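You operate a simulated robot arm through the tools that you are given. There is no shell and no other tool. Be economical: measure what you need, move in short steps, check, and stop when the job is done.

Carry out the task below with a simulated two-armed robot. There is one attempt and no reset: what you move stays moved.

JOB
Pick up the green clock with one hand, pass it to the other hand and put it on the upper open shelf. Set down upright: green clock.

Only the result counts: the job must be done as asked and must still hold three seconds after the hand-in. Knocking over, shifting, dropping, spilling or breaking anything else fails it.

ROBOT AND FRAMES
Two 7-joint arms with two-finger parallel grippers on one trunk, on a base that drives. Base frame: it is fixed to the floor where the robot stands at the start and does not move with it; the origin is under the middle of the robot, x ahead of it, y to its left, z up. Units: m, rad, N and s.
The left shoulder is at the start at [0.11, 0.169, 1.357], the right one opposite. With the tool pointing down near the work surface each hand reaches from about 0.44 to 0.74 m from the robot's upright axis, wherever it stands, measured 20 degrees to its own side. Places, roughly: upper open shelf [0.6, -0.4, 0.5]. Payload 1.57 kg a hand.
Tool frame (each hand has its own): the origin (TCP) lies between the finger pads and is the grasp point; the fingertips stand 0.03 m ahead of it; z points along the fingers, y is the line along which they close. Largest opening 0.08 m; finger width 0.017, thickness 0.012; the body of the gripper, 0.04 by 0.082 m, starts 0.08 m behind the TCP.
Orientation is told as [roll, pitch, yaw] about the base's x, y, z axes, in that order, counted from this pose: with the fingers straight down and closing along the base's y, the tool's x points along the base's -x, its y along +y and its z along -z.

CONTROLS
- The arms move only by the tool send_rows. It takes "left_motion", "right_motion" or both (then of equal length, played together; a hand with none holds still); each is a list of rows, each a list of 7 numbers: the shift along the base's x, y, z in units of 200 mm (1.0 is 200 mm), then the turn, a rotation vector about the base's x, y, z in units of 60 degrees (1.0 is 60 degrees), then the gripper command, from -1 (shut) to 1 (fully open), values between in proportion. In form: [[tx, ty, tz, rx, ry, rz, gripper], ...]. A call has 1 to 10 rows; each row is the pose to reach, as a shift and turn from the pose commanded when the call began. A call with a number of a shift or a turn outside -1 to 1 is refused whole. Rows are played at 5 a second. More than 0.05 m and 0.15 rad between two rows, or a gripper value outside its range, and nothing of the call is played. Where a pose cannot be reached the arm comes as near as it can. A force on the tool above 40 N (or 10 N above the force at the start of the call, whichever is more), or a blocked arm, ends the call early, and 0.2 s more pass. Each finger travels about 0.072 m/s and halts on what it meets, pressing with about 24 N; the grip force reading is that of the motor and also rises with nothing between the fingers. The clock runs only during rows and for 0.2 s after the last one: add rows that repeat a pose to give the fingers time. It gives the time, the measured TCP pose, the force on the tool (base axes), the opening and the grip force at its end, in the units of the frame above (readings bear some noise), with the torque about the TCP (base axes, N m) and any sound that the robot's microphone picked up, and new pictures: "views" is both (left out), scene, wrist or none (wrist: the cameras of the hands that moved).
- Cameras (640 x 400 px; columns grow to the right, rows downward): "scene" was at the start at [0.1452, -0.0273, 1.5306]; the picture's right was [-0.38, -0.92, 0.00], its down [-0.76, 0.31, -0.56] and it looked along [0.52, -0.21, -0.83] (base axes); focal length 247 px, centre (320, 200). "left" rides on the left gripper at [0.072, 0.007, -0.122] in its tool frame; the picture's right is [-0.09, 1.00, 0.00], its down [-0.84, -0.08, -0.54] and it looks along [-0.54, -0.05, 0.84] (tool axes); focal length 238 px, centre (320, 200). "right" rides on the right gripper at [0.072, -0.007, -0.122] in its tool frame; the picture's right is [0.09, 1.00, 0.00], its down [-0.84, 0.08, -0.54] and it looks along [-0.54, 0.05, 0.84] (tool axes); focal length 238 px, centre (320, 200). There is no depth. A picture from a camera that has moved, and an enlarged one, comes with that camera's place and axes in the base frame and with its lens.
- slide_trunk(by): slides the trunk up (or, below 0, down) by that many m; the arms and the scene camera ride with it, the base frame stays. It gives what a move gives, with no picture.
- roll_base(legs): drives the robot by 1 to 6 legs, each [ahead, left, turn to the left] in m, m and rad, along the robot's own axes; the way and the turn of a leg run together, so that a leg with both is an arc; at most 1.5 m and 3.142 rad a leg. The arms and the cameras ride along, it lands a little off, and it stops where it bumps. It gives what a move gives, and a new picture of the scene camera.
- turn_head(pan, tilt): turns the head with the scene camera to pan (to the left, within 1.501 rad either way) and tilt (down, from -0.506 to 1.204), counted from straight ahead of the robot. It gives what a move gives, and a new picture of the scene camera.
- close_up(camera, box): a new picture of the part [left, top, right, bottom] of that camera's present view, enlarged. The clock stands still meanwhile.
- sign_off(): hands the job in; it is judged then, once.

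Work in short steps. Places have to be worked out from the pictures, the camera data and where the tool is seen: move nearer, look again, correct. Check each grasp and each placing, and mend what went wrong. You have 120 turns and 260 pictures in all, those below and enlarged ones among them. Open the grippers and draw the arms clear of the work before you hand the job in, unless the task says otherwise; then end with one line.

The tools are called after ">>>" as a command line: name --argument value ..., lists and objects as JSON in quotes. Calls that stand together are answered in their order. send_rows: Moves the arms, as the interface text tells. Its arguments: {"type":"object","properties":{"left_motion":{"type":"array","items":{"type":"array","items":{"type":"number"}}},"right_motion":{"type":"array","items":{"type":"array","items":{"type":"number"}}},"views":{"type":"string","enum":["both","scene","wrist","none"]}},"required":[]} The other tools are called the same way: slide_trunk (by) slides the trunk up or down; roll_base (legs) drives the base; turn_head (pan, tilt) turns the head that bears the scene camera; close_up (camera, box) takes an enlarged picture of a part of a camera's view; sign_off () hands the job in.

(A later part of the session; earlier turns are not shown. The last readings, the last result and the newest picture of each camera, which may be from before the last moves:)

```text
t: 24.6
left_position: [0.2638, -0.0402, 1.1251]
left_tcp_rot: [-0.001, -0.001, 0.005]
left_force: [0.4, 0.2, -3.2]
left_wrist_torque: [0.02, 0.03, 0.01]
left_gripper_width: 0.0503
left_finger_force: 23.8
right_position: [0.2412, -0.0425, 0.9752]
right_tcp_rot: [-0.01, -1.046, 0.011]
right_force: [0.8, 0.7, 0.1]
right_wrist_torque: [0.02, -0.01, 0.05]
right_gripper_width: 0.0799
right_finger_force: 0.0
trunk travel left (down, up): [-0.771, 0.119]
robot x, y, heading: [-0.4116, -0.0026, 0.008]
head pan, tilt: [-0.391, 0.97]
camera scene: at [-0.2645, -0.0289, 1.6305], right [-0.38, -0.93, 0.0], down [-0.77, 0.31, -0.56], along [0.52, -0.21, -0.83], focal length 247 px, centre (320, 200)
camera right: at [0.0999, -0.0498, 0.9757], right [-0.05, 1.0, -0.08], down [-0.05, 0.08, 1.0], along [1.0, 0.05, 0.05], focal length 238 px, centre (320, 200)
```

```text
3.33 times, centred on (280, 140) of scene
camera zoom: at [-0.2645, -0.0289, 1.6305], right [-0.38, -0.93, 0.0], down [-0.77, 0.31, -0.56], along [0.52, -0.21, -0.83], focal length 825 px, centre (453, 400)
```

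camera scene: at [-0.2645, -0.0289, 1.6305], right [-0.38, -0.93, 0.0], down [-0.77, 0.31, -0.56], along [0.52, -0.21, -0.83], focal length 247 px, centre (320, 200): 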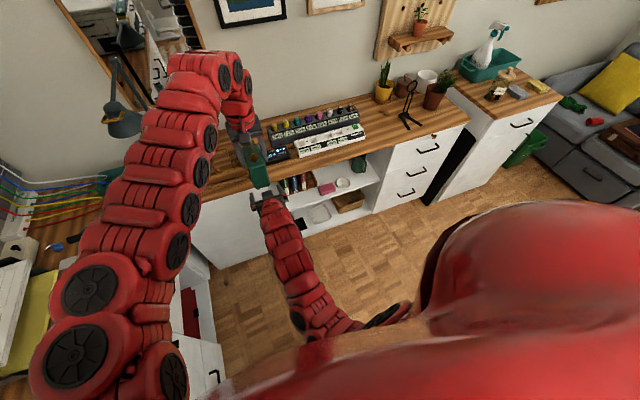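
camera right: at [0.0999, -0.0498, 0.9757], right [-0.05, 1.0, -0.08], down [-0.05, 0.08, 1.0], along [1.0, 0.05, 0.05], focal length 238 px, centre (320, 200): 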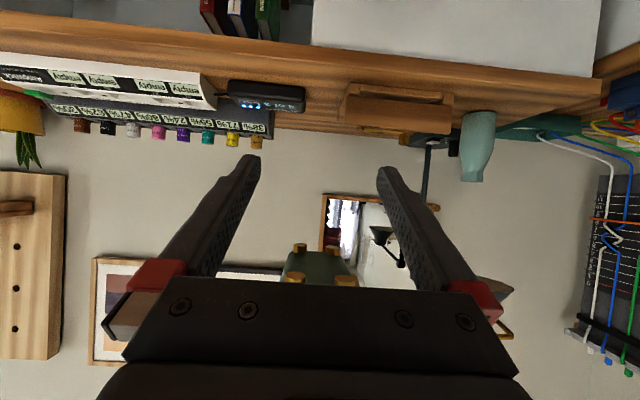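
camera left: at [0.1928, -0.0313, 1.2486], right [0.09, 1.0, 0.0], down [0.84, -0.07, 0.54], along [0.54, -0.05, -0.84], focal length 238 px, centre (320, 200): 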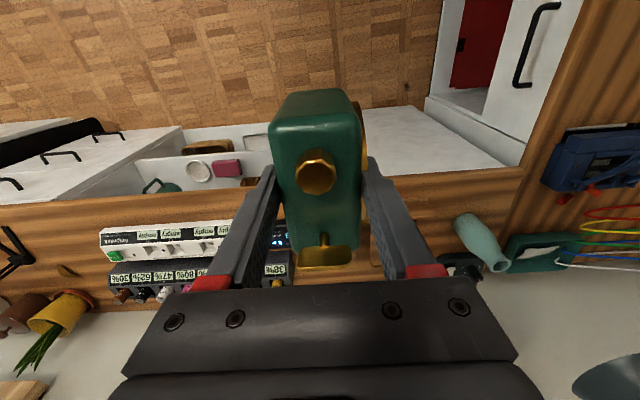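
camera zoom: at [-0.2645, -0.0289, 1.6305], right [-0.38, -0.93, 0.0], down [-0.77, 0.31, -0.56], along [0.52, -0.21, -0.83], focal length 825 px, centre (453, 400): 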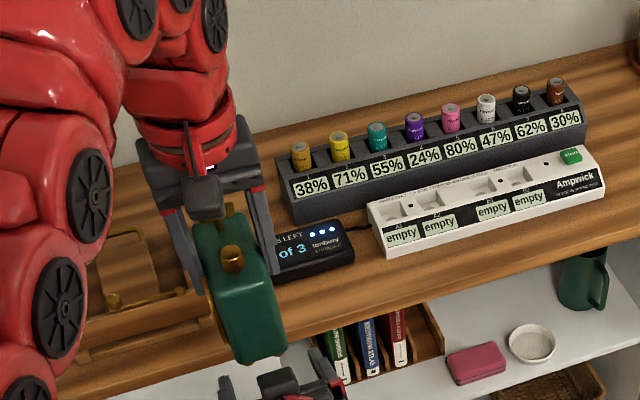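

The clock's feet are centred between the right fingers. I'll rise 100 mm so the fingers straddle the lower half.

>>> send_rows --right_motion '[[0, 0.01, 0.15, 0, 0, 0, 1], [0, 0.01, 0.3, 0, 0, 0, 1], [0, 0.01, 0.42, 0, 0, 0, 1], [0, 0.01, 0.5, 0, 0, 0, 1], [0, 0.01, 0.5, 0, 0, 0, 1]]' --views "both"

>>> close_up --camera "scene" --box '[200, 80, 360, 200]'

```text
t: 25.9
left_position: [0.2639, -0.0404, 1.1256]
left_tcp_rot: [0.001, 0.001, 0.005]
left_force: [0.0, -0.4, -1.9]
left_wrist_torque: [0.0, 0.0, 0.04]
left_gripper_width: 0.0498
left_finger_force: 24.0
right_position: [0.2438, -0.0395, 1.0739]
right_tcp_rot: [-0.009, -1.046, 0.012]
right_force: [-0.5, -0.7, -0.2]
right_wrist_torque: [0.01, -0.03, 0.02]
right_gripper_width: 0.08
right_finger_force: 0.0
trunk travel left (down, up): [-0.771, 0.119]
robot x, y, heading: [-0.4096, -0.0011, 0.005]
head pan, tilt: [-0.391, 0.97]
camera scene: at [-0.2645, -0.0282, 1.6305], right [-0.38, -0.93, 0.0], down [-0.77, 0.31, -0.56], along [0.52, -0.21, -0.83], focal length 247 px, centre (320, 200)
camera right: at [0.1011, -0.0467, 1.0732], right [-0.05, 1.0, -0.08], down [-0.05, 0.08, 1.0], along [1.0, 0.05, 0.05], focal length 238 px, centre (320, 200)
```

scene: 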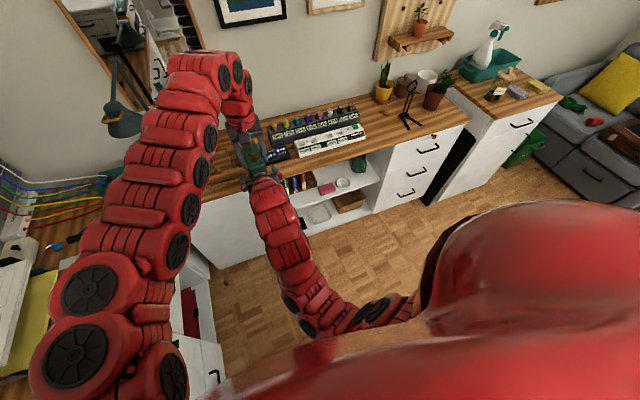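
right: 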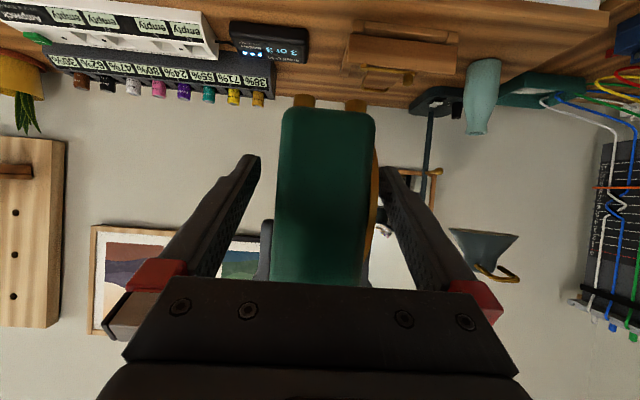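

```text
3.33 times, centred on (280, 140) of scene
camera zoom: at [-0.2645, -0.0282, 1.6305], right [-0.38, -0.93, 0.0], down [-0.77, 0.31, -0.56], along [0.52, -0.21, -0.83], focal length 825 px, centre (453, 400)
```

zoom: 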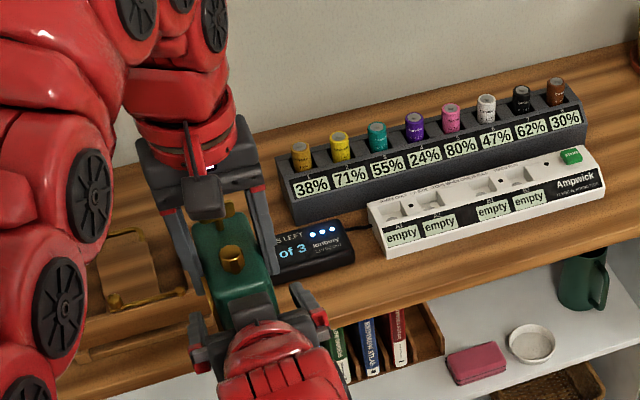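

The fingers straddle the clock properly. I'll close the right gripper while the left keeps holding.

>>> send_rows --right_motion '[[0, 0, 0, 0, 0, 0, 0.3], [0, 0, 0, 0, 0, 0, -0.4], [0, 0, 0, 0, 0, 0, -1], [0, 0, 0, 0, 0, 0, -1], [0, 0, 0, 0, 0, 0, -1]]' --views "wrist"

```text
t: 27.1
left_position: [0.2633, -0.0388, 1.1259]
left_tcp_rot: [0.0, 0.0, 0.006]
left_force: [1.9, -8.8, -2.9]
left_wrist_torque: [-0.44, -0.05, -0.05]
left_gripper_width: 0.0498
left_finger_force: 24.1
right_position: [0.2424, -0.0392, 1.0738]
right_tcp_rot: [-0.01, -1.045, 0.014]
right_force: [-1.8, 8.8, 0.9]
right_wrist_torque: [-0.01, -0.01, 0.25]
right_gripper_width: 0.05
right_finger_force: 23.8
trunk travel left (down, up): [-0.771, 0.119]
robot x, y, heading: [-0.4112, -0.0023, 0.004]
head pan, tilt: [-0.391, 0.97]
camera right: at [0.101, -0.0464, 1.073], right [-0.05, 1.0, -0.08], down [-0.05, 0.08, 1.0], along [1.0, 0.05, 0.05], focal length 238 px, centre (320, 200)
```

right: 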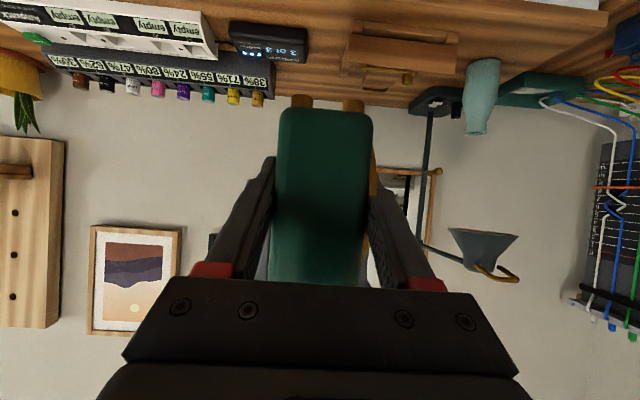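

Both grippers hold at 50 mm. I'll open the left and raise it straight off.

>>> send_rows --left_motion '[[0, 0, 0, 0, 0, 0, 0.0], [0, 0, 0, 0, 0, 0, 0.75], [0, 0, 0, 0, 0, 0, 0.75], [0, 0, 0.1, 0, 0, 0, 0.75], [0, 0, 0.2, 0, 0, 0, 0.75], [0, 0, 0.35, 0, 0, 0, 0.75], [0, 0, 0.5, 0, 0, 0, 0.75], [0, 0, 0.5, 0, 0, 0, 0.75]]' --views "both"

```text
t: 28.9
left_position: [0.2633, -0.0373, 1.2274]
left_tcp_rot: [0.0, -0.002, 0.006]
left_force: [-0.6, -0.3, 0.1]
left_wrist_torque: [-0.01, -0.02, -0.03]
left_gripper_width: 0.0698
left_finger_force: 0.0
right_position: [0.2432, -0.0395, 1.073]
right_tcp_rot: [-0.011, -1.045, 0.013]
right_force: [-0.3, 0.7, -0.4]
right_wrist_torque: [0.0, 0.05, 0.0]
right_gripper_width: 0.0499
right_finger_force: 24.3
trunk travel left (down, up): [-0.771, 0.119]
robot x, y, heading: [-0.409, -0.0029, 0.005]
head pan, tilt: [-0.391, 0.97]
camera scene: at [-0.2639, -0.027, 1.6304], right [-0.38, -0.93, 0.0], down [-0.77, 0.31, -0.56], along [0.52, -0.21, -0.83], focal length 247 px, centre (320, 200)
camera left: at [0.1923, -0.0316, 1.3499], right [0.09, 1.0, 0.0], down [0.84, -0.07, 0.54], along [0.54, -0.05, -0.84], focal length 238 px, centre (320, 200)
```

scene: 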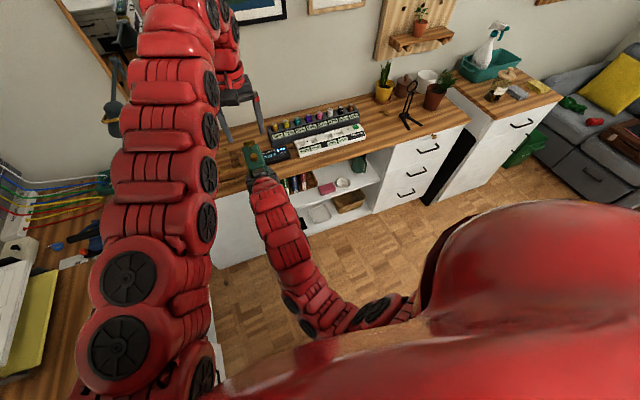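
left: 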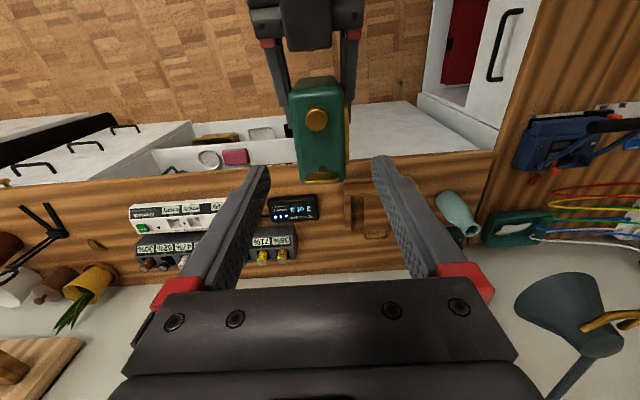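

The transfer worked: the right hand holds the clock alone. Next I'll pull the left hand back and aside, then shift the base right, away from the left side counter, before lowering.

>>> send_rows --left_motion '[[0, 0.1, 0.1, 0, 0, 0, 0.75], [-0.1, 0.25, 0.1, 0, 0, 0, 0.75], [-0.25, 0.4, 0.1, 0, 0, 0, 0.75], [-0.4, 0.55, 0.1, 0, 0, 0, 0.75], [-0.55, 0.7, 0.1, 0, 0, 0, 0.75], [-0.7, 0.8, 0.1, 0, 0, 0, 0.75], [-0.7, 0.8, 0.1, 0, 0, 0, 0.75]]' --views "none"

>>> roll_base --legs '[[-0.05, 0, 0], [0, -0.22, 0]]'

```text
t: 30.4
left_position: [0.2055, 0.0956, 1.1909]
left_tcp_rot: [-0.002, -0.001, 0.006]
left_force: [-0.8, 0.1, 0.5]
left_wrist_torque: [0.02, 0.02, -0.03]
left_gripper_width: 0.0701
left_finger_force: 0.0
left hand out of reach, approached as far as the arm can: row 1, 2, 3, 4, 5, 6, 7
right_position: [0.2428, -0.0407, 1.0728]
right_tcp_rot: [-0.008, -1.047, 0.011]
right_force: [0.1, -0.2, 0.6]
right_wrist_torque: [0.0, 0.07, -0.01]
right_gripper_width: 0.0498
right_finger_force: 23.7
trunk travel left (down, up): [-0.771, 0.119]
robot x, y, heading: [-0.4098, -0.005, 0.005]
head pan, tilt: [-0.391, 0.97]
```

```text
t: 32.6
left_position: [0.1578, -0.1168, 1.1911]
left_tcp_rot: [-0.001, -0.001, 0.01]
left_force: [-0.3, -0.3, -0.5]
left_wrist_torque: [0.02, 0.01, 0.01]
left_gripper_width: 0.0699
left_finger_force: 0.2
right_position: [0.1938, -0.2517, 1.0731]
right_tcp_rot: [-0.011, -1.049, 0.014]
right_force: [-0.3, -0.2, -2.5]
right_wrist_torque: [0.01, 0.05, -0.02]
right_gripper_width: 0.0499
right_finger_force: 23.5
trunk travel left (down, up): [-0.771, 0.119]
robot x, y, heading: [-0.4607, -0.2145, 0.013]
head pan, tilt: [-0.391, 0.97]
camera scene: at [-0.3131, -0.241, 1.6306], right [-0.37, -0.93, 0.0], down [-0.77, 0.31, -0.56], along [0.52, -0.21, -0.83], focal length 247 px, centre (320, 200)
```

scene: 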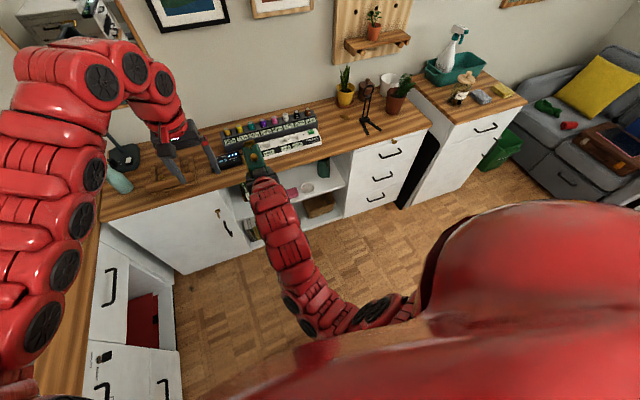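

I'll lower the trunk so that the clock comes to shelf height; both arms are clear of the counters.

>>> slide_trunk --by -0.44

>>> turn_head --pan -0.15 --tilt 0.65

>>> close_up --camera "right" --box '[0, 0, 640, 400]'

```text
refused: -0.44 is not a number from -0.4 to 0.4
```

```text
t: 33.4
left_position: [0.1574, -0.1172, 1.1909]
left_tcp_rot: [-0.004, 0.001, 0.009]
left_force: [-0.1, 0.4, -0.6]
left_wrist_torque: [-0.02, 0.0, -0.04]
left_gripper_width: 0.07
left_finger_force: 0.0
right_position: [0.1945, -0.2522, 1.0726]
right_tcp_rot: [-0.009, -1.046, 0.013]
right_force: [0.1, 0.2, -3.2]
right_wrist_torque: [0.01, 0.04, -0.03]
right_gripper_width: 0.0497
right_finger_force: 24.2
trunk travel left (down, up): [-0.771, 0.119]
robot x, y, heading: [-0.4595, -0.2143, 0.01]
head pan, tilt: [-0.15, 0.649]
camera scene: at [-0.2927, -0.2271, 1.6561], right [-0.14, -0.99, 0.0], down [-0.6, 0.09, -0.8], along [0.79, -0.11, -0.61], focal length 247 px, centre (320, 200)
```

scene: 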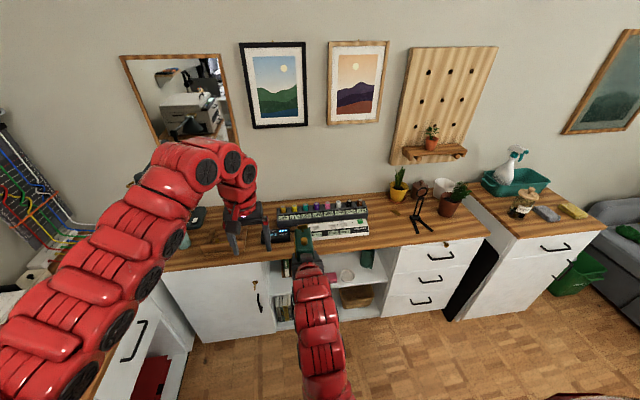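

```text
1.00 times, centred on (320, 200) of right (not enlarged: the box is as wide or as high as the picture)
camera zoom: at [0.0533, -0.2589, 1.0729], right [-0.05, 0.99, -0.08], down [-0.05, 0.08, 1.0], along [1.0, 0.06, 0.05], focal length 238 px, centre (320, 200)
```

zoom: 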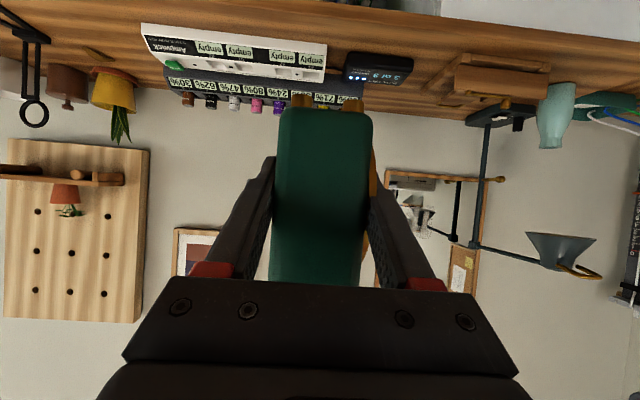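

Lower by 0.4 m and look into the shelf.

>>> slide_trunk --by -0.4

>>> turn_head --pan -0.1 --tilt 0.6

>>> close_up --camera "right" --box '[0, 0, 640, 400]'

```text
t: 37.3
left_position: [0.1578, -0.1162, 0.7911]
left_tcp_rot: [-0.001, -0.002, 0.01]
left_force: [0.2, -0.6, -0.4]
left_wrist_torque: [-0.01, 0.01, 0.02]
left_gripper_width: 0.0701
left_finger_force: 0.0
right_position: [0.1949, -0.2532, 0.6735]
right_tcp_rot: [-0.01, -1.045, 0.015]
right_force: [0.4, 0.2, -2.9]
right_wrist_torque: [0.0, 0.02, 0.0]
right_gripper_width: 0.0497
right_finger_force: 23.6
trunk travel left (down, up): [-0.371, 0.519]
robot x, y, heading: [-0.459, -0.2131, 0.013]
head pan, tilt: [-0.15, 0.649]
```

```text
t: 37.9
left_position: [0.1582, -0.1171, 0.7927]
left_tcp_rot: [0.001, 0.001, 0.008]
left_force: [0.6, -0.3, -0.5]
left_wrist_torque: [0.0, 0.01, 0.01]
left_gripper_width: 0.0701
left_finger_force: 0.1
right_position: [0.1951, -0.2527, 0.6733]
right_tcp_rot: [-0.011, -1.045, 0.015]
right_force: [0.1, 0.5, -3.1]
right_wrist_torque: [0.0, 0.06, 0.0]
right_gripper_width: 0.0501
right_finger_force: 24.2
trunk travel left (down, up): [-0.371, 0.519]
robot x, y, heading: [-0.458, -0.2144, 0.012]
head pan, tilt: [-0.099, 0.6]
camera scene: at [-0.2909, -0.2229, 1.2604], right [-0.09, -1.0, 0.0], down [-0.56, 0.05, -0.82], along [0.82, -0.08, -0.57], focal length 247 px, centre (320, 200)
```

scene: 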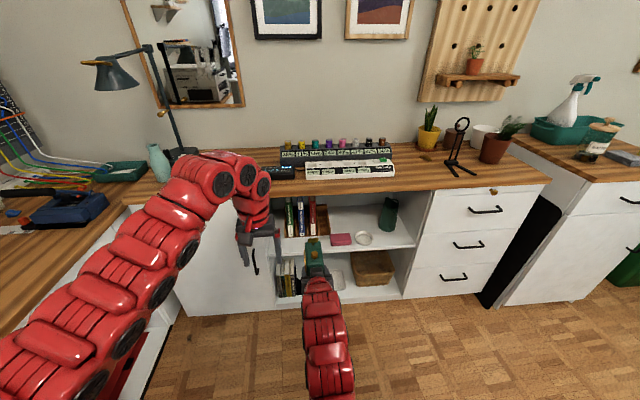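

```text
1.00 times, centred on (320, 200) of right (not enlarged: the box is as wide or as high as the picture)
camera zoom: at [0.0531, -0.2589, 0.673], right [-0.05, 1.0, -0.08], down [-0.05, 0.08, 1.0], along [1.0, 0.06, 0.05], focal length 238 px, centre (320, 200)
```

zoom: 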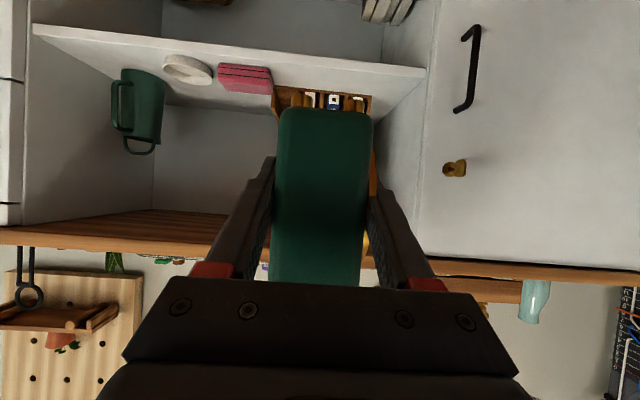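

I have a clear view into the shelf now. I'll zoom in to measure the free spot.

>>> close_up --camera "scene" --box '[250, 175, 430, 310]'

>>> close_up --camera "right" --box '[160, 20, 440, 195]'

```text
2.96 times, centred on (340, 242) of scene
camera zoom: at [-0.2909, -0.2229, 1.2604], right [-0.09, -1.0, 0.0], down [-0.56, 0.05, -0.82], along [0.82, -0.08, -0.57], focal length 733 px, centre (261, 74)
```

zoom: 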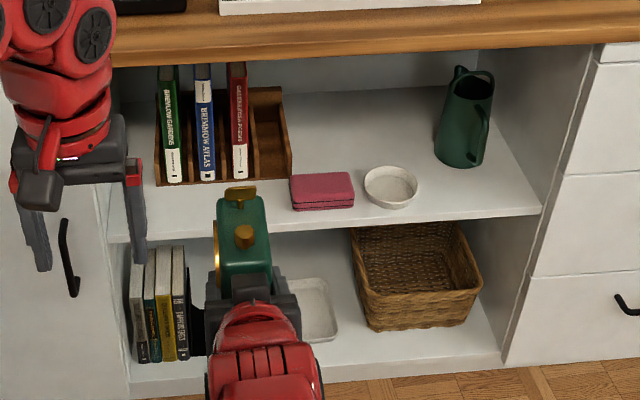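

```text
2.29 times, centred on (300, 108) of right
camera zoom: at [0.0531, -0.2589, 0.673], right [-0.05, 1.0, -0.08], down [-0.05, 0.08, 1.0], along [1.0, 0.06, 0.05], focal length 545 px, centre (366, 411)
```

zoom: 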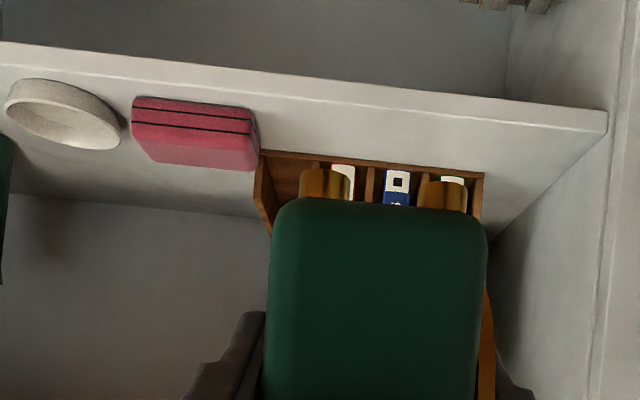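

From two views, the shelf front edge is at x≈0.455 and its surface at z≈0.468. The book holder front is at x≈0.56 and the pink box's left edge at y≈-0.345. The target clock centre is (0.503, -0.215), so TCP ≈ (0.482, -0.215, 0.516). I'll lower 0.1 and drive 0.15 forward.

>>> slide_trunk --by -0.1

>>> roll_base --legs '[[0.15, 0, 0]]'

>>> close_up --camera "right" --box '[0, 0, 640, 400]'

```text
t: 39.2
left_position: [0.158, -0.1175, 0.6924]
left_tcp_rot: [0.001, -0.004, 0.008]
left_force: [1.1, -1.0, 0.9]
left_wrist_torque: [-0.02, 0.0, 0.01]
left_gripper_width: 0.07
left_finger_force: 0.1
right_position: [0.1947, -0.2523, 0.5727]
right_tcp_rot: [-0.008, -1.045, 0.016]
right_force: [-1.5, -1.0, -2.6]
right_wrist_torque: [-0.01, 0.09, -0.01]
right_gripper_width: 0.0495
right_finger_force: 24.0
trunk travel left (down, up): [-0.271, 0.619]
robot x, y, heading: [-0.4602, -0.2139, 0.014]
head pan, tilt: [-0.099, 0.6]
```

```text
t: 40.6
left_position: [0.3078, -0.1139, 0.6912]
left_tcp_rot: [-0.003, -0.001, 0.015]
left_force: [0.0, 0.4, -0.1]
left_wrist_torque: [-0.03, -0.01, 0.0]
left_gripper_width: 0.07
left_finger_force: 0.0
right_position: [0.3455, -0.248, 0.5738]
right_tcp_rot: [-0.009, -1.046, 0.016]
right_force: [0.2, -0.4, -2.9]
right_wrist_torque: [0.01, 0.08, 0.01]
right_gripper_width: 0.0498
right_finger_force: 24.1
trunk travel left (down, up): [-0.271, 0.619]
robot x, y, heading: [-0.3099, -0.2153, 0.011]
head pan, tilt: [-0.099, 0.6]
camera scene: at [-0.1395, -0.2207, 1.1603], right [-0.09, -1.0, 0.0], down [-0.56, 0.05, -0.82], along [0.82, -0.07, -0.57], focal length 247 px, centre (320, 200)
```

scene: 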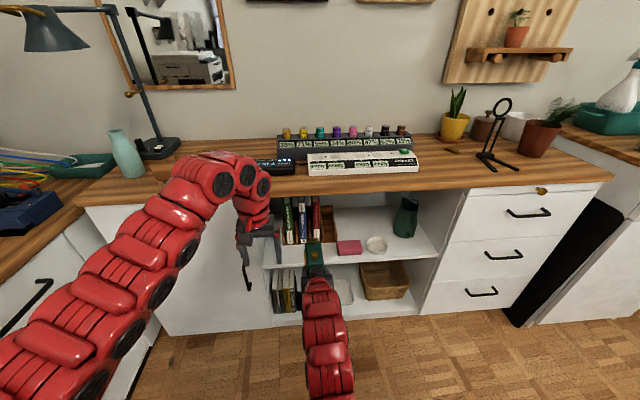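

```text
1.00 times, centred on (320, 200) of right (not enlarged: the box is as wide or as high as the picture)
camera zoom: at [0.2041, -0.2555, 0.5726], right [-0.06, 0.99, -0.08], down [-0.05, 0.08, 1.0], along [1.0, 0.06, 0.04], focal length 238 px, centre (320, 200)
```

zoom: 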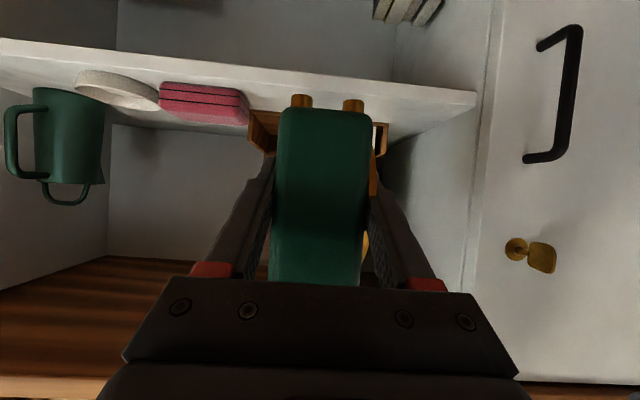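

Clearance looks good: the feet are about 5 cm above the shelf. I'll extend into the shelf to x≈0.482, y≈-0.215, descending slightly.

>>> send_rows --right_motion '[[0.1, 0.1, 0, 0, 0, 0, -1], [0.25, 0.165, -0.05, 0, 0, 0, -1], [0.4, 0.165, -0.1, 0, 0, 0, -1], [0.55, 0.165, -0.12, 0, 0, 0, -1], [0.682, 0.165, -0.13, 0, 0, 0, -1], [0.682, 0.165, -0.13, 0, 0, 0, -1]]' --views "both"

>>> close_up --camera "scene" --box '[240, 190, 400, 310]'

```text
t: 42.0
left_position: [0.3084, -0.1121, 0.6907]
left_tcp_rot: [0.001, 0.0, 0.014]
left_force: [0.7, 0.0, 0.2]
left_wrist_torque: [0.04, -0.01, 0.0]
left_gripper_width: 0.0701
left_finger_force: 0.0
right_position: [0.4833, -0.2169, 0.5475]
right_tcp_rot: [-0.011, -1.047, 0.019]
right_force: [0.7, 0.3, -3.1]
right_wrist_torque: [0.0, 0.12, 0.02]
right_gripper_width: 0.0496
right_finger_force: 24.0
trunk travel left (down, up): [-0.271, 0.619]
robot x, y, heading: [-0.3074, -0.211, 0.011]
head pan, tilt: [-0.099, 0.6]
camera scene: at [-0.1402, -0.2207, 1.1604], right [-0.09, -1.0, 0.0], down [-0.56, 0.05, -0.82], along [0.82, -0.07, -0.57], focal length 247 px, centre (320, 200)
camera right: at [0.3409, -0.2238, 0.548], right [-0.06, 0.99, -0.08], down [-0.05, 0.08, 1.0], along [1.0, 0.06, 0.04], focal length 238 px, centre (320, 200)
```

scene: 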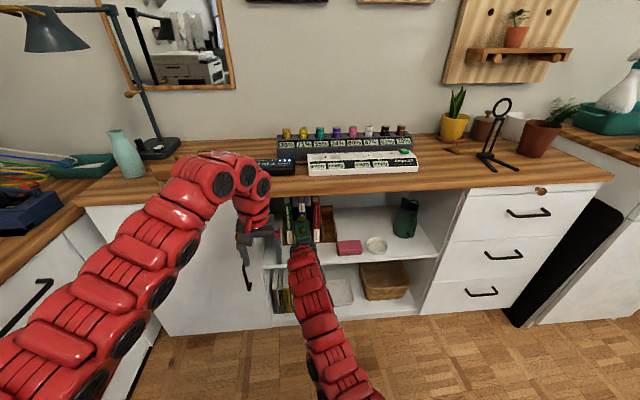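
right: 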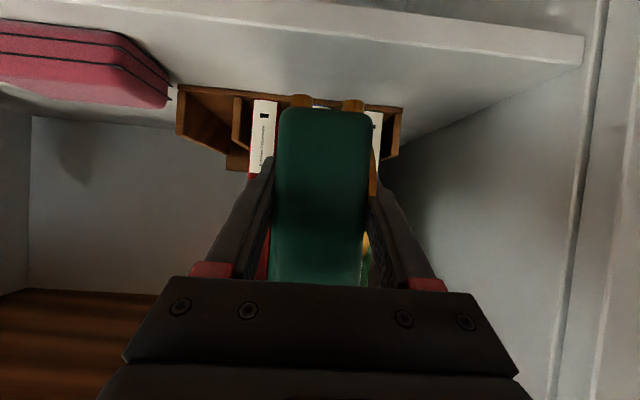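

```text
3.33 times, centred on (320, 250) of scene
camera zoom: at [-0.1402, -0.2207, 1.1604], right [-0.09, -1.0, 0.0], down [-0.56, 0.05, -0.82], along [0.82, -0.07, -0.57], focal length 825 px, centre (320, 33)
```

zoom: 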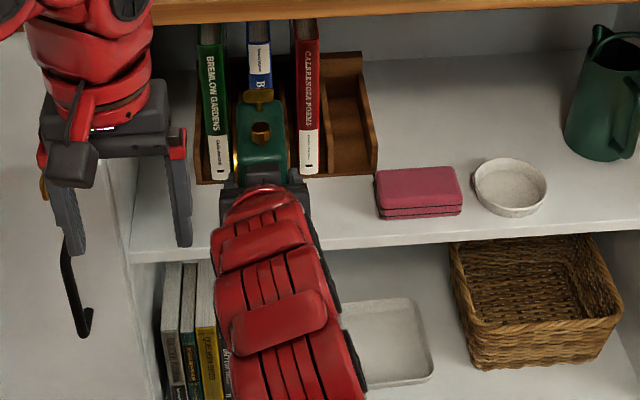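

The gap to the book holder looks like about 9 mm, but the shelf's front edge needs a more precise measurement. Zooming in with both cameras.

>>> close_up --camera "scene" --box '[260, 225, 340, 275]'

>>> close_up --camera "right" --box '[480, 0, 640, 100]'

>>> close_up --camera "right" --box '[240, 0, 440, 125]'

>>> close_up --camera "left" --box '[0, 0, 640, 400]'

```text
8.00 times, centred on (300, 250) of scene
camera zoom: at [-0.1402, -0.2207, 1.1604], right [-0.09, -1.0, 0.0], down [-0.56, 0.05, -0.82], along [0.82, -0.07, -0.57], focal length 1979 px, centre (480, -200)
```

zoom: 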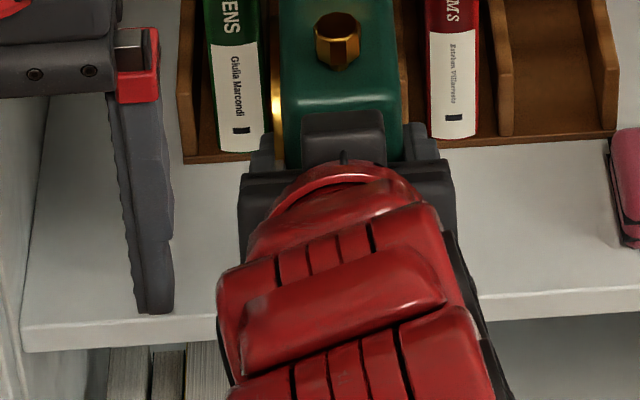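

```text
4.00 times, centred on (560, 50) of right
camera zoom: at [0.3409, -0.2238, 0.548], right [-0.06, 0.99, -0.08], down [-0.05, 0.08, 1.0], along [1.0, 0.06, 0.04], focal length 953 px, centre (-640, 800)
```

zoom: 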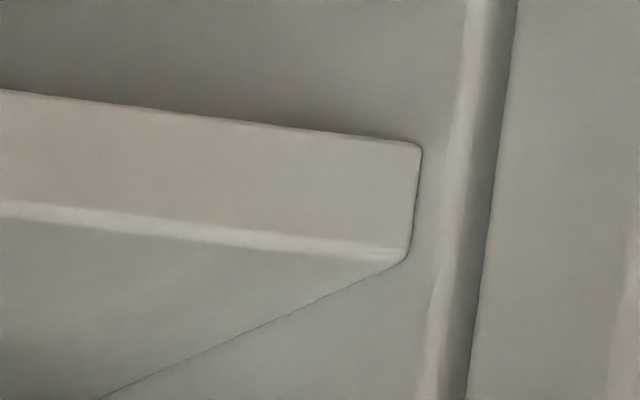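

```text
3.20 times, centred on (340, 62) of right
camera zoom: at [0.3409, -0.2238, 0.548], right [-0.06, 0.99, -0.08], down [-0.05, 0.08, 1.0], along [1.0, 0.06, 0.04], focal length 763 px, centre (256, 640)
```

zoom: 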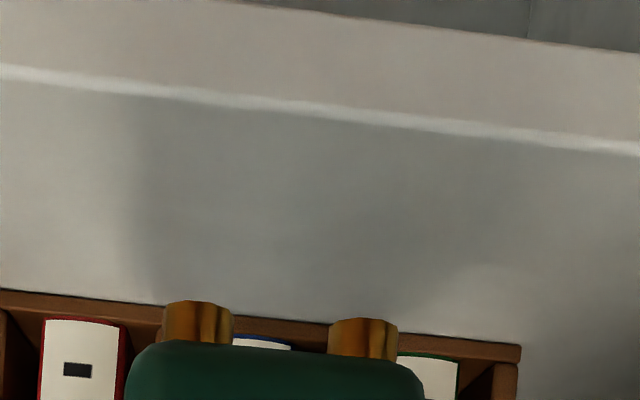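

```text
1.00 times, centred on (320, 200) of left (not enlarged: the box is as wide or as high as the picture)
camera zoom: at [0.237, -0.107, 0.8144], right [0.08, 1.0, 0.0], down [0.84, -0.07, 0.54], along [0.54, -0.04, -0.84], focal length 238 px, centre (320, 200)
```

zoom: 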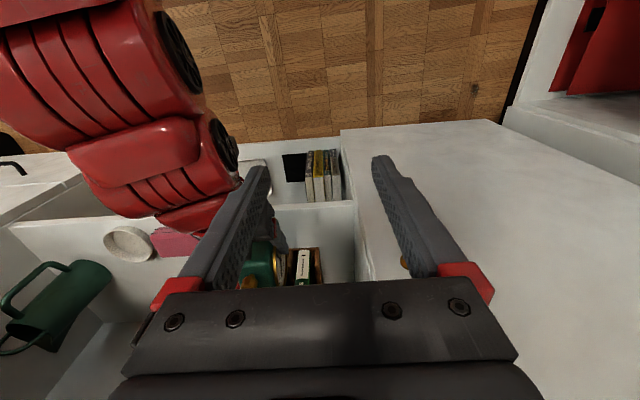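

Refined numbers: the edge is at x≈0.467 and the holder at x≈0.558. That leaves only 91 mm for a 94 mm clock, which is too tight. The area behind the pink box and bowl (x>0.56, y -0.36 to -0.60) is empty, and both of those are only about 25 mm high. I'll pull back out, then shift the base right.

>>> send_rows --right_motion '[[-0.15, 0, 0.05, 0, 0, 0, -1], [-0.35, 0, 0.12, 0, 0, 0, -1], [-0.55, 0, 0.15, 0, 0, 0, -1], [-0.7, 0, 0.15, 0, 0, 0, -1], [-0.7, 0, 0.15, 0, 0, 0, -1]]' --views "none"

>>> roll_base --legs '[[0, -0.22, 0]]'

>>> close_up --camera "right" --box '[0, 0, 640, 400]'

>>> close_up --camera "scene" --box '[200, 170, 400, 300]'

```text
t: 43.2
left_position: [0.3069, -0.1137, 0.6909]
left_tcp_rot: [-0.001, 0.0, 0.013]
left_force: [-0.6, -0.2, -0.5]
left_wrist_torque: [-0.01, 0.03, -0.01]
left_gripper_width: 0.0701
left_finger_force: 0.0
right_position: [0.3409, -0.216, 0.5789]
right_tcp_rot: [-0.01, -1.046, 0.017]
right_force: [0.9, -0.6, -2.5]
right_wrist_torque: [-0.01, 0.05, 0.02]
right_gripper_width: 0.0498
right_finger_force: 24.0
trunk travel left (down, up): [-0.271, 0.619]
robot x, y, heading: [-0.3055, -0.2119, 0.012]
head pan, tilt: [-0.099, 0.6]
```

```text
t: 44.9
left_position: [0.311, -0.333, 0.6923]
left_tcp_rot: [0.002, -0.001, 0.012]
left_force: [-0.2, -1.1, -0.2]
left_wrist_torque: [0.0, 0.01, -0.02]
left_gripper_width: 0.0698
left_finger_force: 0.1
right_position: [0.3427, -0.4391, 0.579]
right_tcp_rot: [-0.008, -1.046, 0.016]
right_force: [0.5, 0.4, -2.9]
right_wrist_torque: [0.01, 0.06, -0.01]
right_gripper_width: 0.0497
right_finger_force: 24.1
trunk travel left (down, up): [-0.271, 0.619]
robot x, y, heading: [-0.3033, -0.4342, 0.011]
head pan, tilt: [-0.099, 0.6]
camera scene: at [-0.1377, -0.4415, 1.1605], right [-0.09, -1.0, 0.0], down [-0.56, 0.05, -0.82], along [0.82, -0.07, -0.57], focal length 247 px, centre (320, 200)
```

scene: 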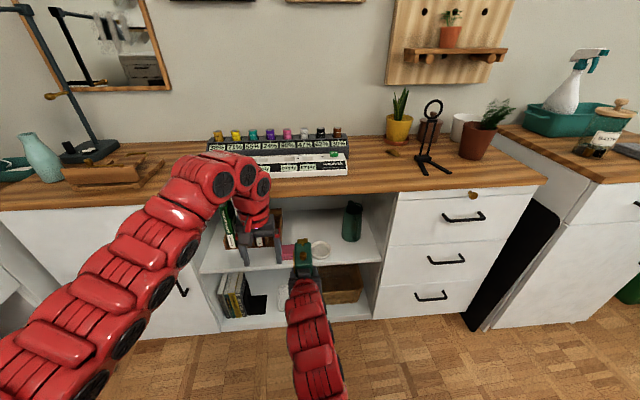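

```text
1.00 times, centred on (320, 200) of right (not enlarged: the box is as wide or as high as the picture)
camera zoom: at [0.2004, -0.4448, 0.5787], right [-0.05, 0.99, -0.08], down [-0.05, 0.08, 1.0], along [1.0, 0.06, 0.05], focal length 238 px, centre (320, 200)
```

zoom: 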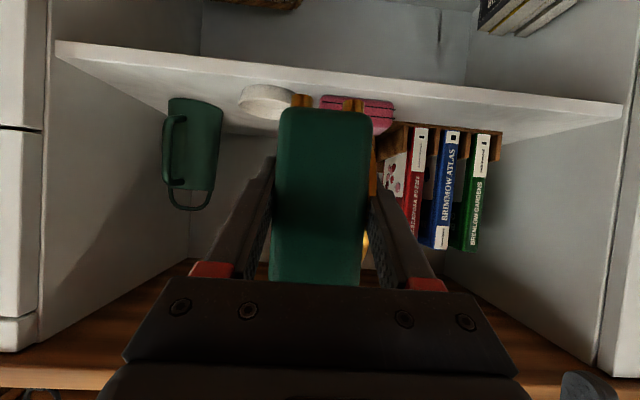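

```text
3.08 times, centred on (300, 235) of scene
camera zoom: at [-0.1377, -0.4415, 1.1605], right [-0.09, -1.0, 0.0], down [-0.56, 0.05, -0.82], along [0.82, -0.07, -0.57], focal length 761 px, centre (382, 92)
```

zoom: 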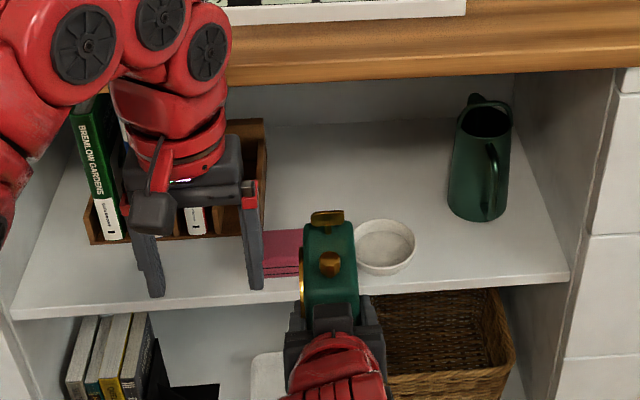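

The free area is confirmed: the bowl's back is at x≈0.547, the holder's right side at y≈-0.35, the mug's left at y≈-0.595 and the back wall at x≈0.785. The target clock centre is (0.605, -0.45). I'll drive 0.06 forward with the feet about 35 mm above the bowl rim.

>>> roll_base --legs '[[0.06, 0, 0]]'

>>> send_rows --right_motion '[[0.15, -0.03, 0, 0, 0, 0, -1], [0.3, -0.05, 0, 0, 0, 0, -1], [0.45, -0.05, 0, 0, 0, 0, -1], [0.45, -0.05, 0, 0, 0, 0, -1]]' --views "both"

```text
t: 45.9
left_position: [0.374, -0.333, 0.6911]
left_tcp_rot: [-0.002, 0.0, 0.012]
left_force: [1.2, -0.6, 0.7]
left_wrist_torque: [0.01, 0.01, -0.02]
left_gripper_width: 0.0699
left_finger_force: 0.0
right_position: [0.4055, -0.4375, 0.5783]
right_tcp_rot: [-0.011, -1.045, 0.018]
right_force: [0.6, 0.8, -3.3]
right_wrist_torque: [-0.01, 0.07, 0.0]
right_gripper_width: 0.0498
right_finger_force: 23.8
trunk travel left (down, up): [-0.271, 0.619]
robot x, y, heading: [-0.2417, -0.4349, 0.006]
head pan, tilt: [-0.099, 0.6]
camera scene: at [-0.0747, -0.4403, 1.1603], right [-0.09, -1.0, 0.0], down [-0.56, 0.05, -0.82], along [0.82, -0.07, -0.57], focal length 247 px, centre (320, 200)
```

scene: 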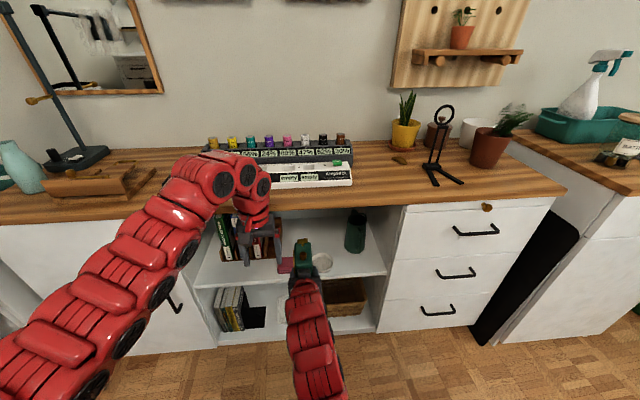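

```text
t: 46.9
left_position: [0.3729, -0.3335, 0.6904]
left_tcp_rot: [-0.002, -0.001, 0.013]
left_force: [0.3, 0.0, 0.1]
left_wrist_torque: [-0.01, -0.01, -0.03]
left_gripper_width: 0.0699
left_finger_force: 0.0
right_position: [0.4953, -0.4441, 0.5755]
right_tcp_rot: [-0.01, -1.043, 0.017]
right_force: [-0.3, -0.2, -2.9]
right_wrist_torque: [0.03, 0.09, -0.01]
right_gripper_width: 0.0495
right_finger_force: 24.3
trunk travel left (down, up): [-0.271, 0.619]
robot x, y, heading: [-0.2442, -0.4335, 0.005]
head pan, tilt: [-0.099, 0.6]
camera scene: at [-0.0755, -0.4404, 1.1605], right [-0.09, -1.0, 0.0], down [-0.56, 0.05, -0.82], along [0.82, -0.07, -0.57], focal length 247 px, centre (320, 200)
camera right: at [0.3539, -0.4529, 0.5757], right [-0.05, 0.99, -0.08], down [-0.05, 0.08, 1.0], along [1.0, 0.06, 0.04], focal length 238 px, centre (320, 200)
```

scene: 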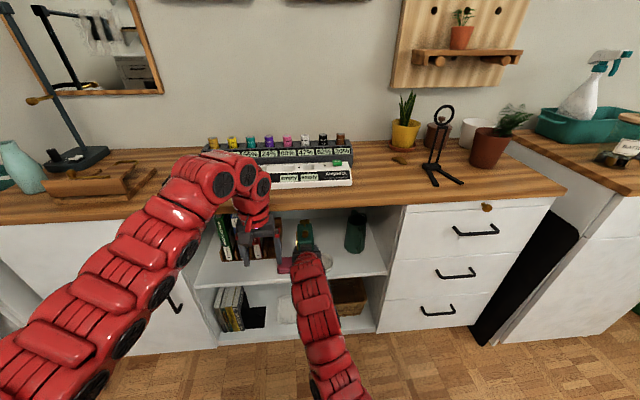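
right: 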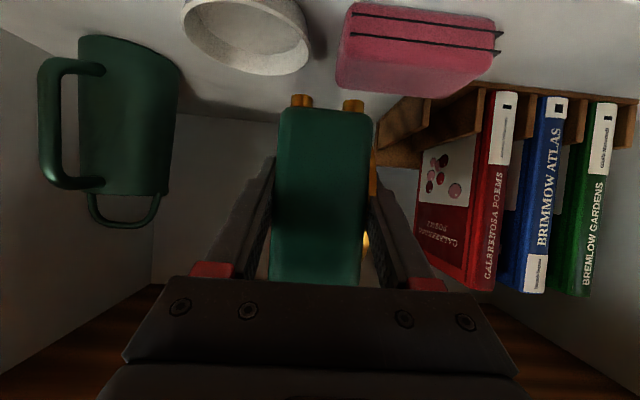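

Passing safely over the pink box and bowl. Extending to x≈0.585, still high.

>>> send_rows --right_motion '[[0.15, -0.02, 0, 0, 0, 0, -1], [0.3, -0.03, 0, 0, 0, 0, -1], [0.45, -0.03, 0, 0, 0, 0, -1], [0.45, -0.03, 0, 0, 0, 0, -1]]' --views "both"

>>> close_up --camera "scene" --box '[200, 190, 400, 315]'

```text
t: 47.9
left_position: [0.371, -0.3329, 0.6911]
left_tcp_rot: [0.0, 0.0, 0.014]
left_force: [0.2, 0.1, 0.1]
left_wrist_torque: [0.0, 0.0, 0.01]
left_gripper_width: 0.0703
left_finger_force: 0.1
right_position: [0.5846, -0.4519, 0.5775]
right_tcp_rot: [-0.01, -1.046, 0.018]
right_force: [-1.2, -0.2, -2.5]
right_wrist_torque: [0.0, 0.07, 0.02]
right_gripper_width: 0.05
right_finger_force: 24.1
trunk travel left (down, up): [-0.271, 0.619]
robot x, y, heading: [-0.2425, -0.4357, 0.012]
head pan, tilt: [-0.099, 0.6]
camera scene: at [-0.0754, -0.4404, 1.1604], right [-0.09, -1.0, 0.0], down [-0.56, 0.05, -0.82], along [0.82, -0.07, -0.57], focal length 247 px, centre (320, 200)
camera right: at [0.4424, -0.4586, 0.577], right [-0.05, 0.99, -0.08], down [-0.05, 0.08, 1.0], along [1.0, 0.06, 0.04], focal length 238 px, centre (320, 200)
```

scene: 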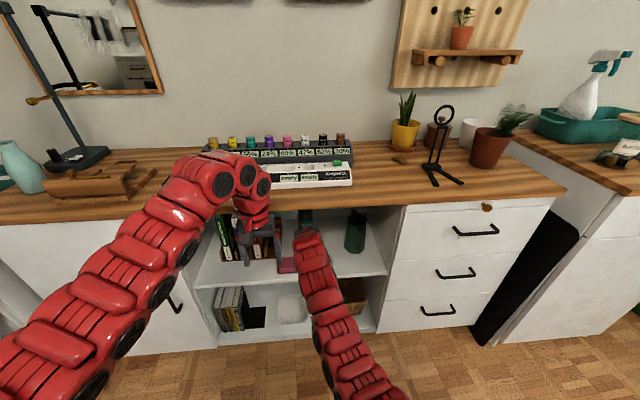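
right: 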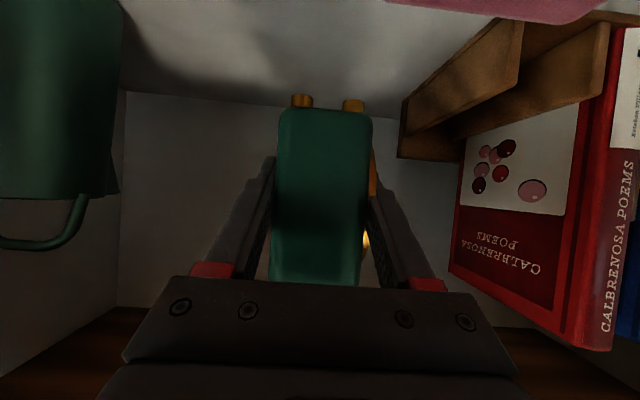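

```text
3.20 times, centred on (300, 252) of scene
camera zoom: at [-0.0754, -0.4404, 1.1604], right [-0.09, -1.0, 0.0], down [-0.56, 0.05, -0.82], along [0.82, -0.07, -0.57], focal length 792 px, centre (384, 32)
```

zoom: 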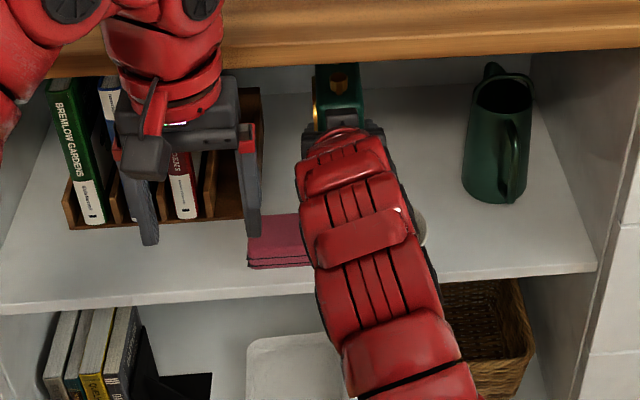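

The spot below the clock is empty, with about 25 mm to the book holder on the left. I'll shift 8 mm right and lower 48 mm, then feel for contact.

>>> send_rows --right_motion '[[0, -0.02, -0.08, 0, 0, 0, -1], [0, -0.04, -0.16, 0, 0, 0, -1], [0, -0.04, -0.24, 0, 0, 0, -1], [0, -0.04, -0.24, 0, 0, 0, -1]]' --views "wrist"

>>> close_up --camera "right" --box '[240, 60, 440, 185]'

```text
t: 48.9
left_position: [0.3734, -0.3334, 0.6911]
left_tcp_rot: [-0.001, 0.0, 0.012]
left_force: [0.1, -0.2, -1.1]
left_wrist_torque: [-0.01, 0.0, 0.02]
left_gripper_width: 0.0701
left_finger_force: 0.1
right_position: [0.5843, -0.4596, 0.5302]
right_tcp_rot: [-0.011, -1.046, 0.019]
right_force: [-0.5, -0.1, -2.3]
right_wrist_torque: [0.02, 0.04, -0.02]
right_gripper_width: 0.0499
right_finger_force: 24.2
trunk travel left (down, up): [-0.271, 0.619]
robot x, y, heading: [-0.2445, -0.4337, 0.01]
head pan, tilt: [-0.099, 0.6]
camera right: at [0.4423, -0.4673, 0.5297], right [-0.05, 0.99, -0.08], down [-0.05, 0.08, 1.0], along [1.0, 0.06, 0.05], focal length 238 px, centre (320, 200)
```

right: 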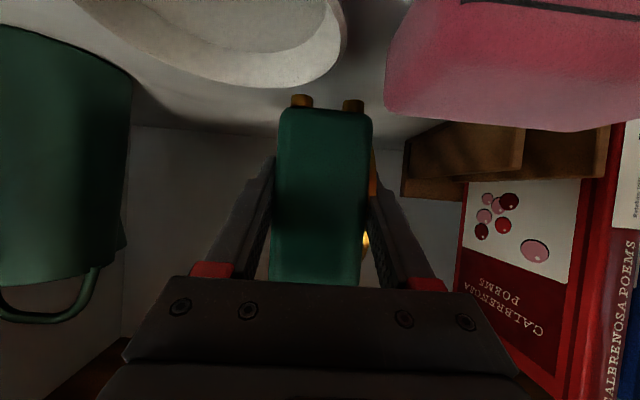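

```text
3.20 times, centred on (340, 122) of right
camera zoom: at [0.4423, -0.4673, 0.5297], right [-0.05, 0.99, -0.08], down [-0.05, 0.08, 1.0], along [1.0, 0.06, 0.05], focal length 763 px, centre (256, 448)
```

zoom: 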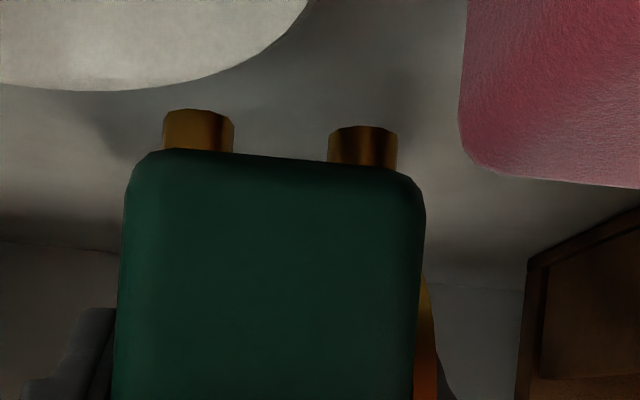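

The bowl's rim is just behind the near feet, so I'll move 6 mm deeper for margin and then descend in 2 mm steps until contact.

>>> send_rows --right_motion '[[0.03, 0, 0, 0, 0, 0, -1], [0.03, 0, -0.02, 0, 0, 0, -1], [0.03, 0, -0.035, 0, 0, 0, -1], [0.03, 0, -0.045, 0, 0, 0, -1], [0.03, 0, -0.055, 0, 0, 0, -1], [0.03, 0, -0.055, 0, 0, 0, -1]]' --views "wrist"

```text
t: 50.3
left_position: [0.3723, -0.3332, 0.6923]
left_tcp_rot: [0.0, -0.001, 0.012]
left_force: [-0.7, 0.5, -1.4]
left_wrist_torque: [0.0, 0.01, 0.04]
left_gripper_width: 0.07
left_finger_force: 0.0
right_position: [0.5906, -0.4586, 0.5187]
right_tcp_rot: [-0.011, -1.043, 0.019]
right_force: [0.5, 0.1, -3.3]
right_wrist_torque: [-0.02, 0.11, -0.02]
right_gripper_width: 0.0499
right_finger_force: 23.8
trunk travel left (down, up): [-0.271, 0.619]
robot x, y, heading: [-0.2448, -0.4343, 0.011]
head pan, tilt: [-0.099, 0.6]
camera right: at [0.4488, -0.4671, 0.5191], right [-0.05, 0.99, -0.08], down [-0.05, 0.08, 1.0], along [1.0, 0.06, 0.04], focal length 238 px, centre (320, 200)
```

right: 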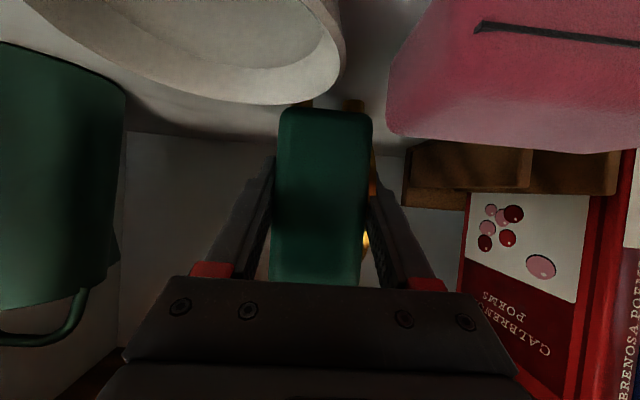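

No contact yet at TCP z=0.519. Continuing down in 2 mm steps.

>>> send_rows --right_motion '[[0, 0, -0.01, 0, 0, 0, -1], [0, 0, -0.02, 0, 0, 0, -1], [0, 0, -0.03, 0, 0, 0, -1], [0, 0, -0.03, 0, 0, 0, -1]]' --views "none"

```text
t: 51.3
left_position: [0.3715, -0.3325, 0.692]
left_tcp_rot: [-0.003, -0.001, 0.013]
left_force: [0.8, -0.7, 0.9]
left_wrist_torque: [-0.02, 0.01, -0.01]
left_gripper_width: 0.0702
left_finger_force: 0.1
right_position: [0.5901, -0.4607, 0.5132]
right_tcp_rot: [-0.008, -1.044, 0.018]
right_force: [-0.7, 0.5, -2.5]
right_wrist_torque: [0.0, 0.13, 0.02]
right_gripper_width: 0.0497
right_finger_force: 24.1
trunk travel left (down, up): [-0.271, 0.619]
robot x, y, heading: [-0.2434, -0.434, 0.009]
head pan, tilt: [-0.099, 0.6]
```

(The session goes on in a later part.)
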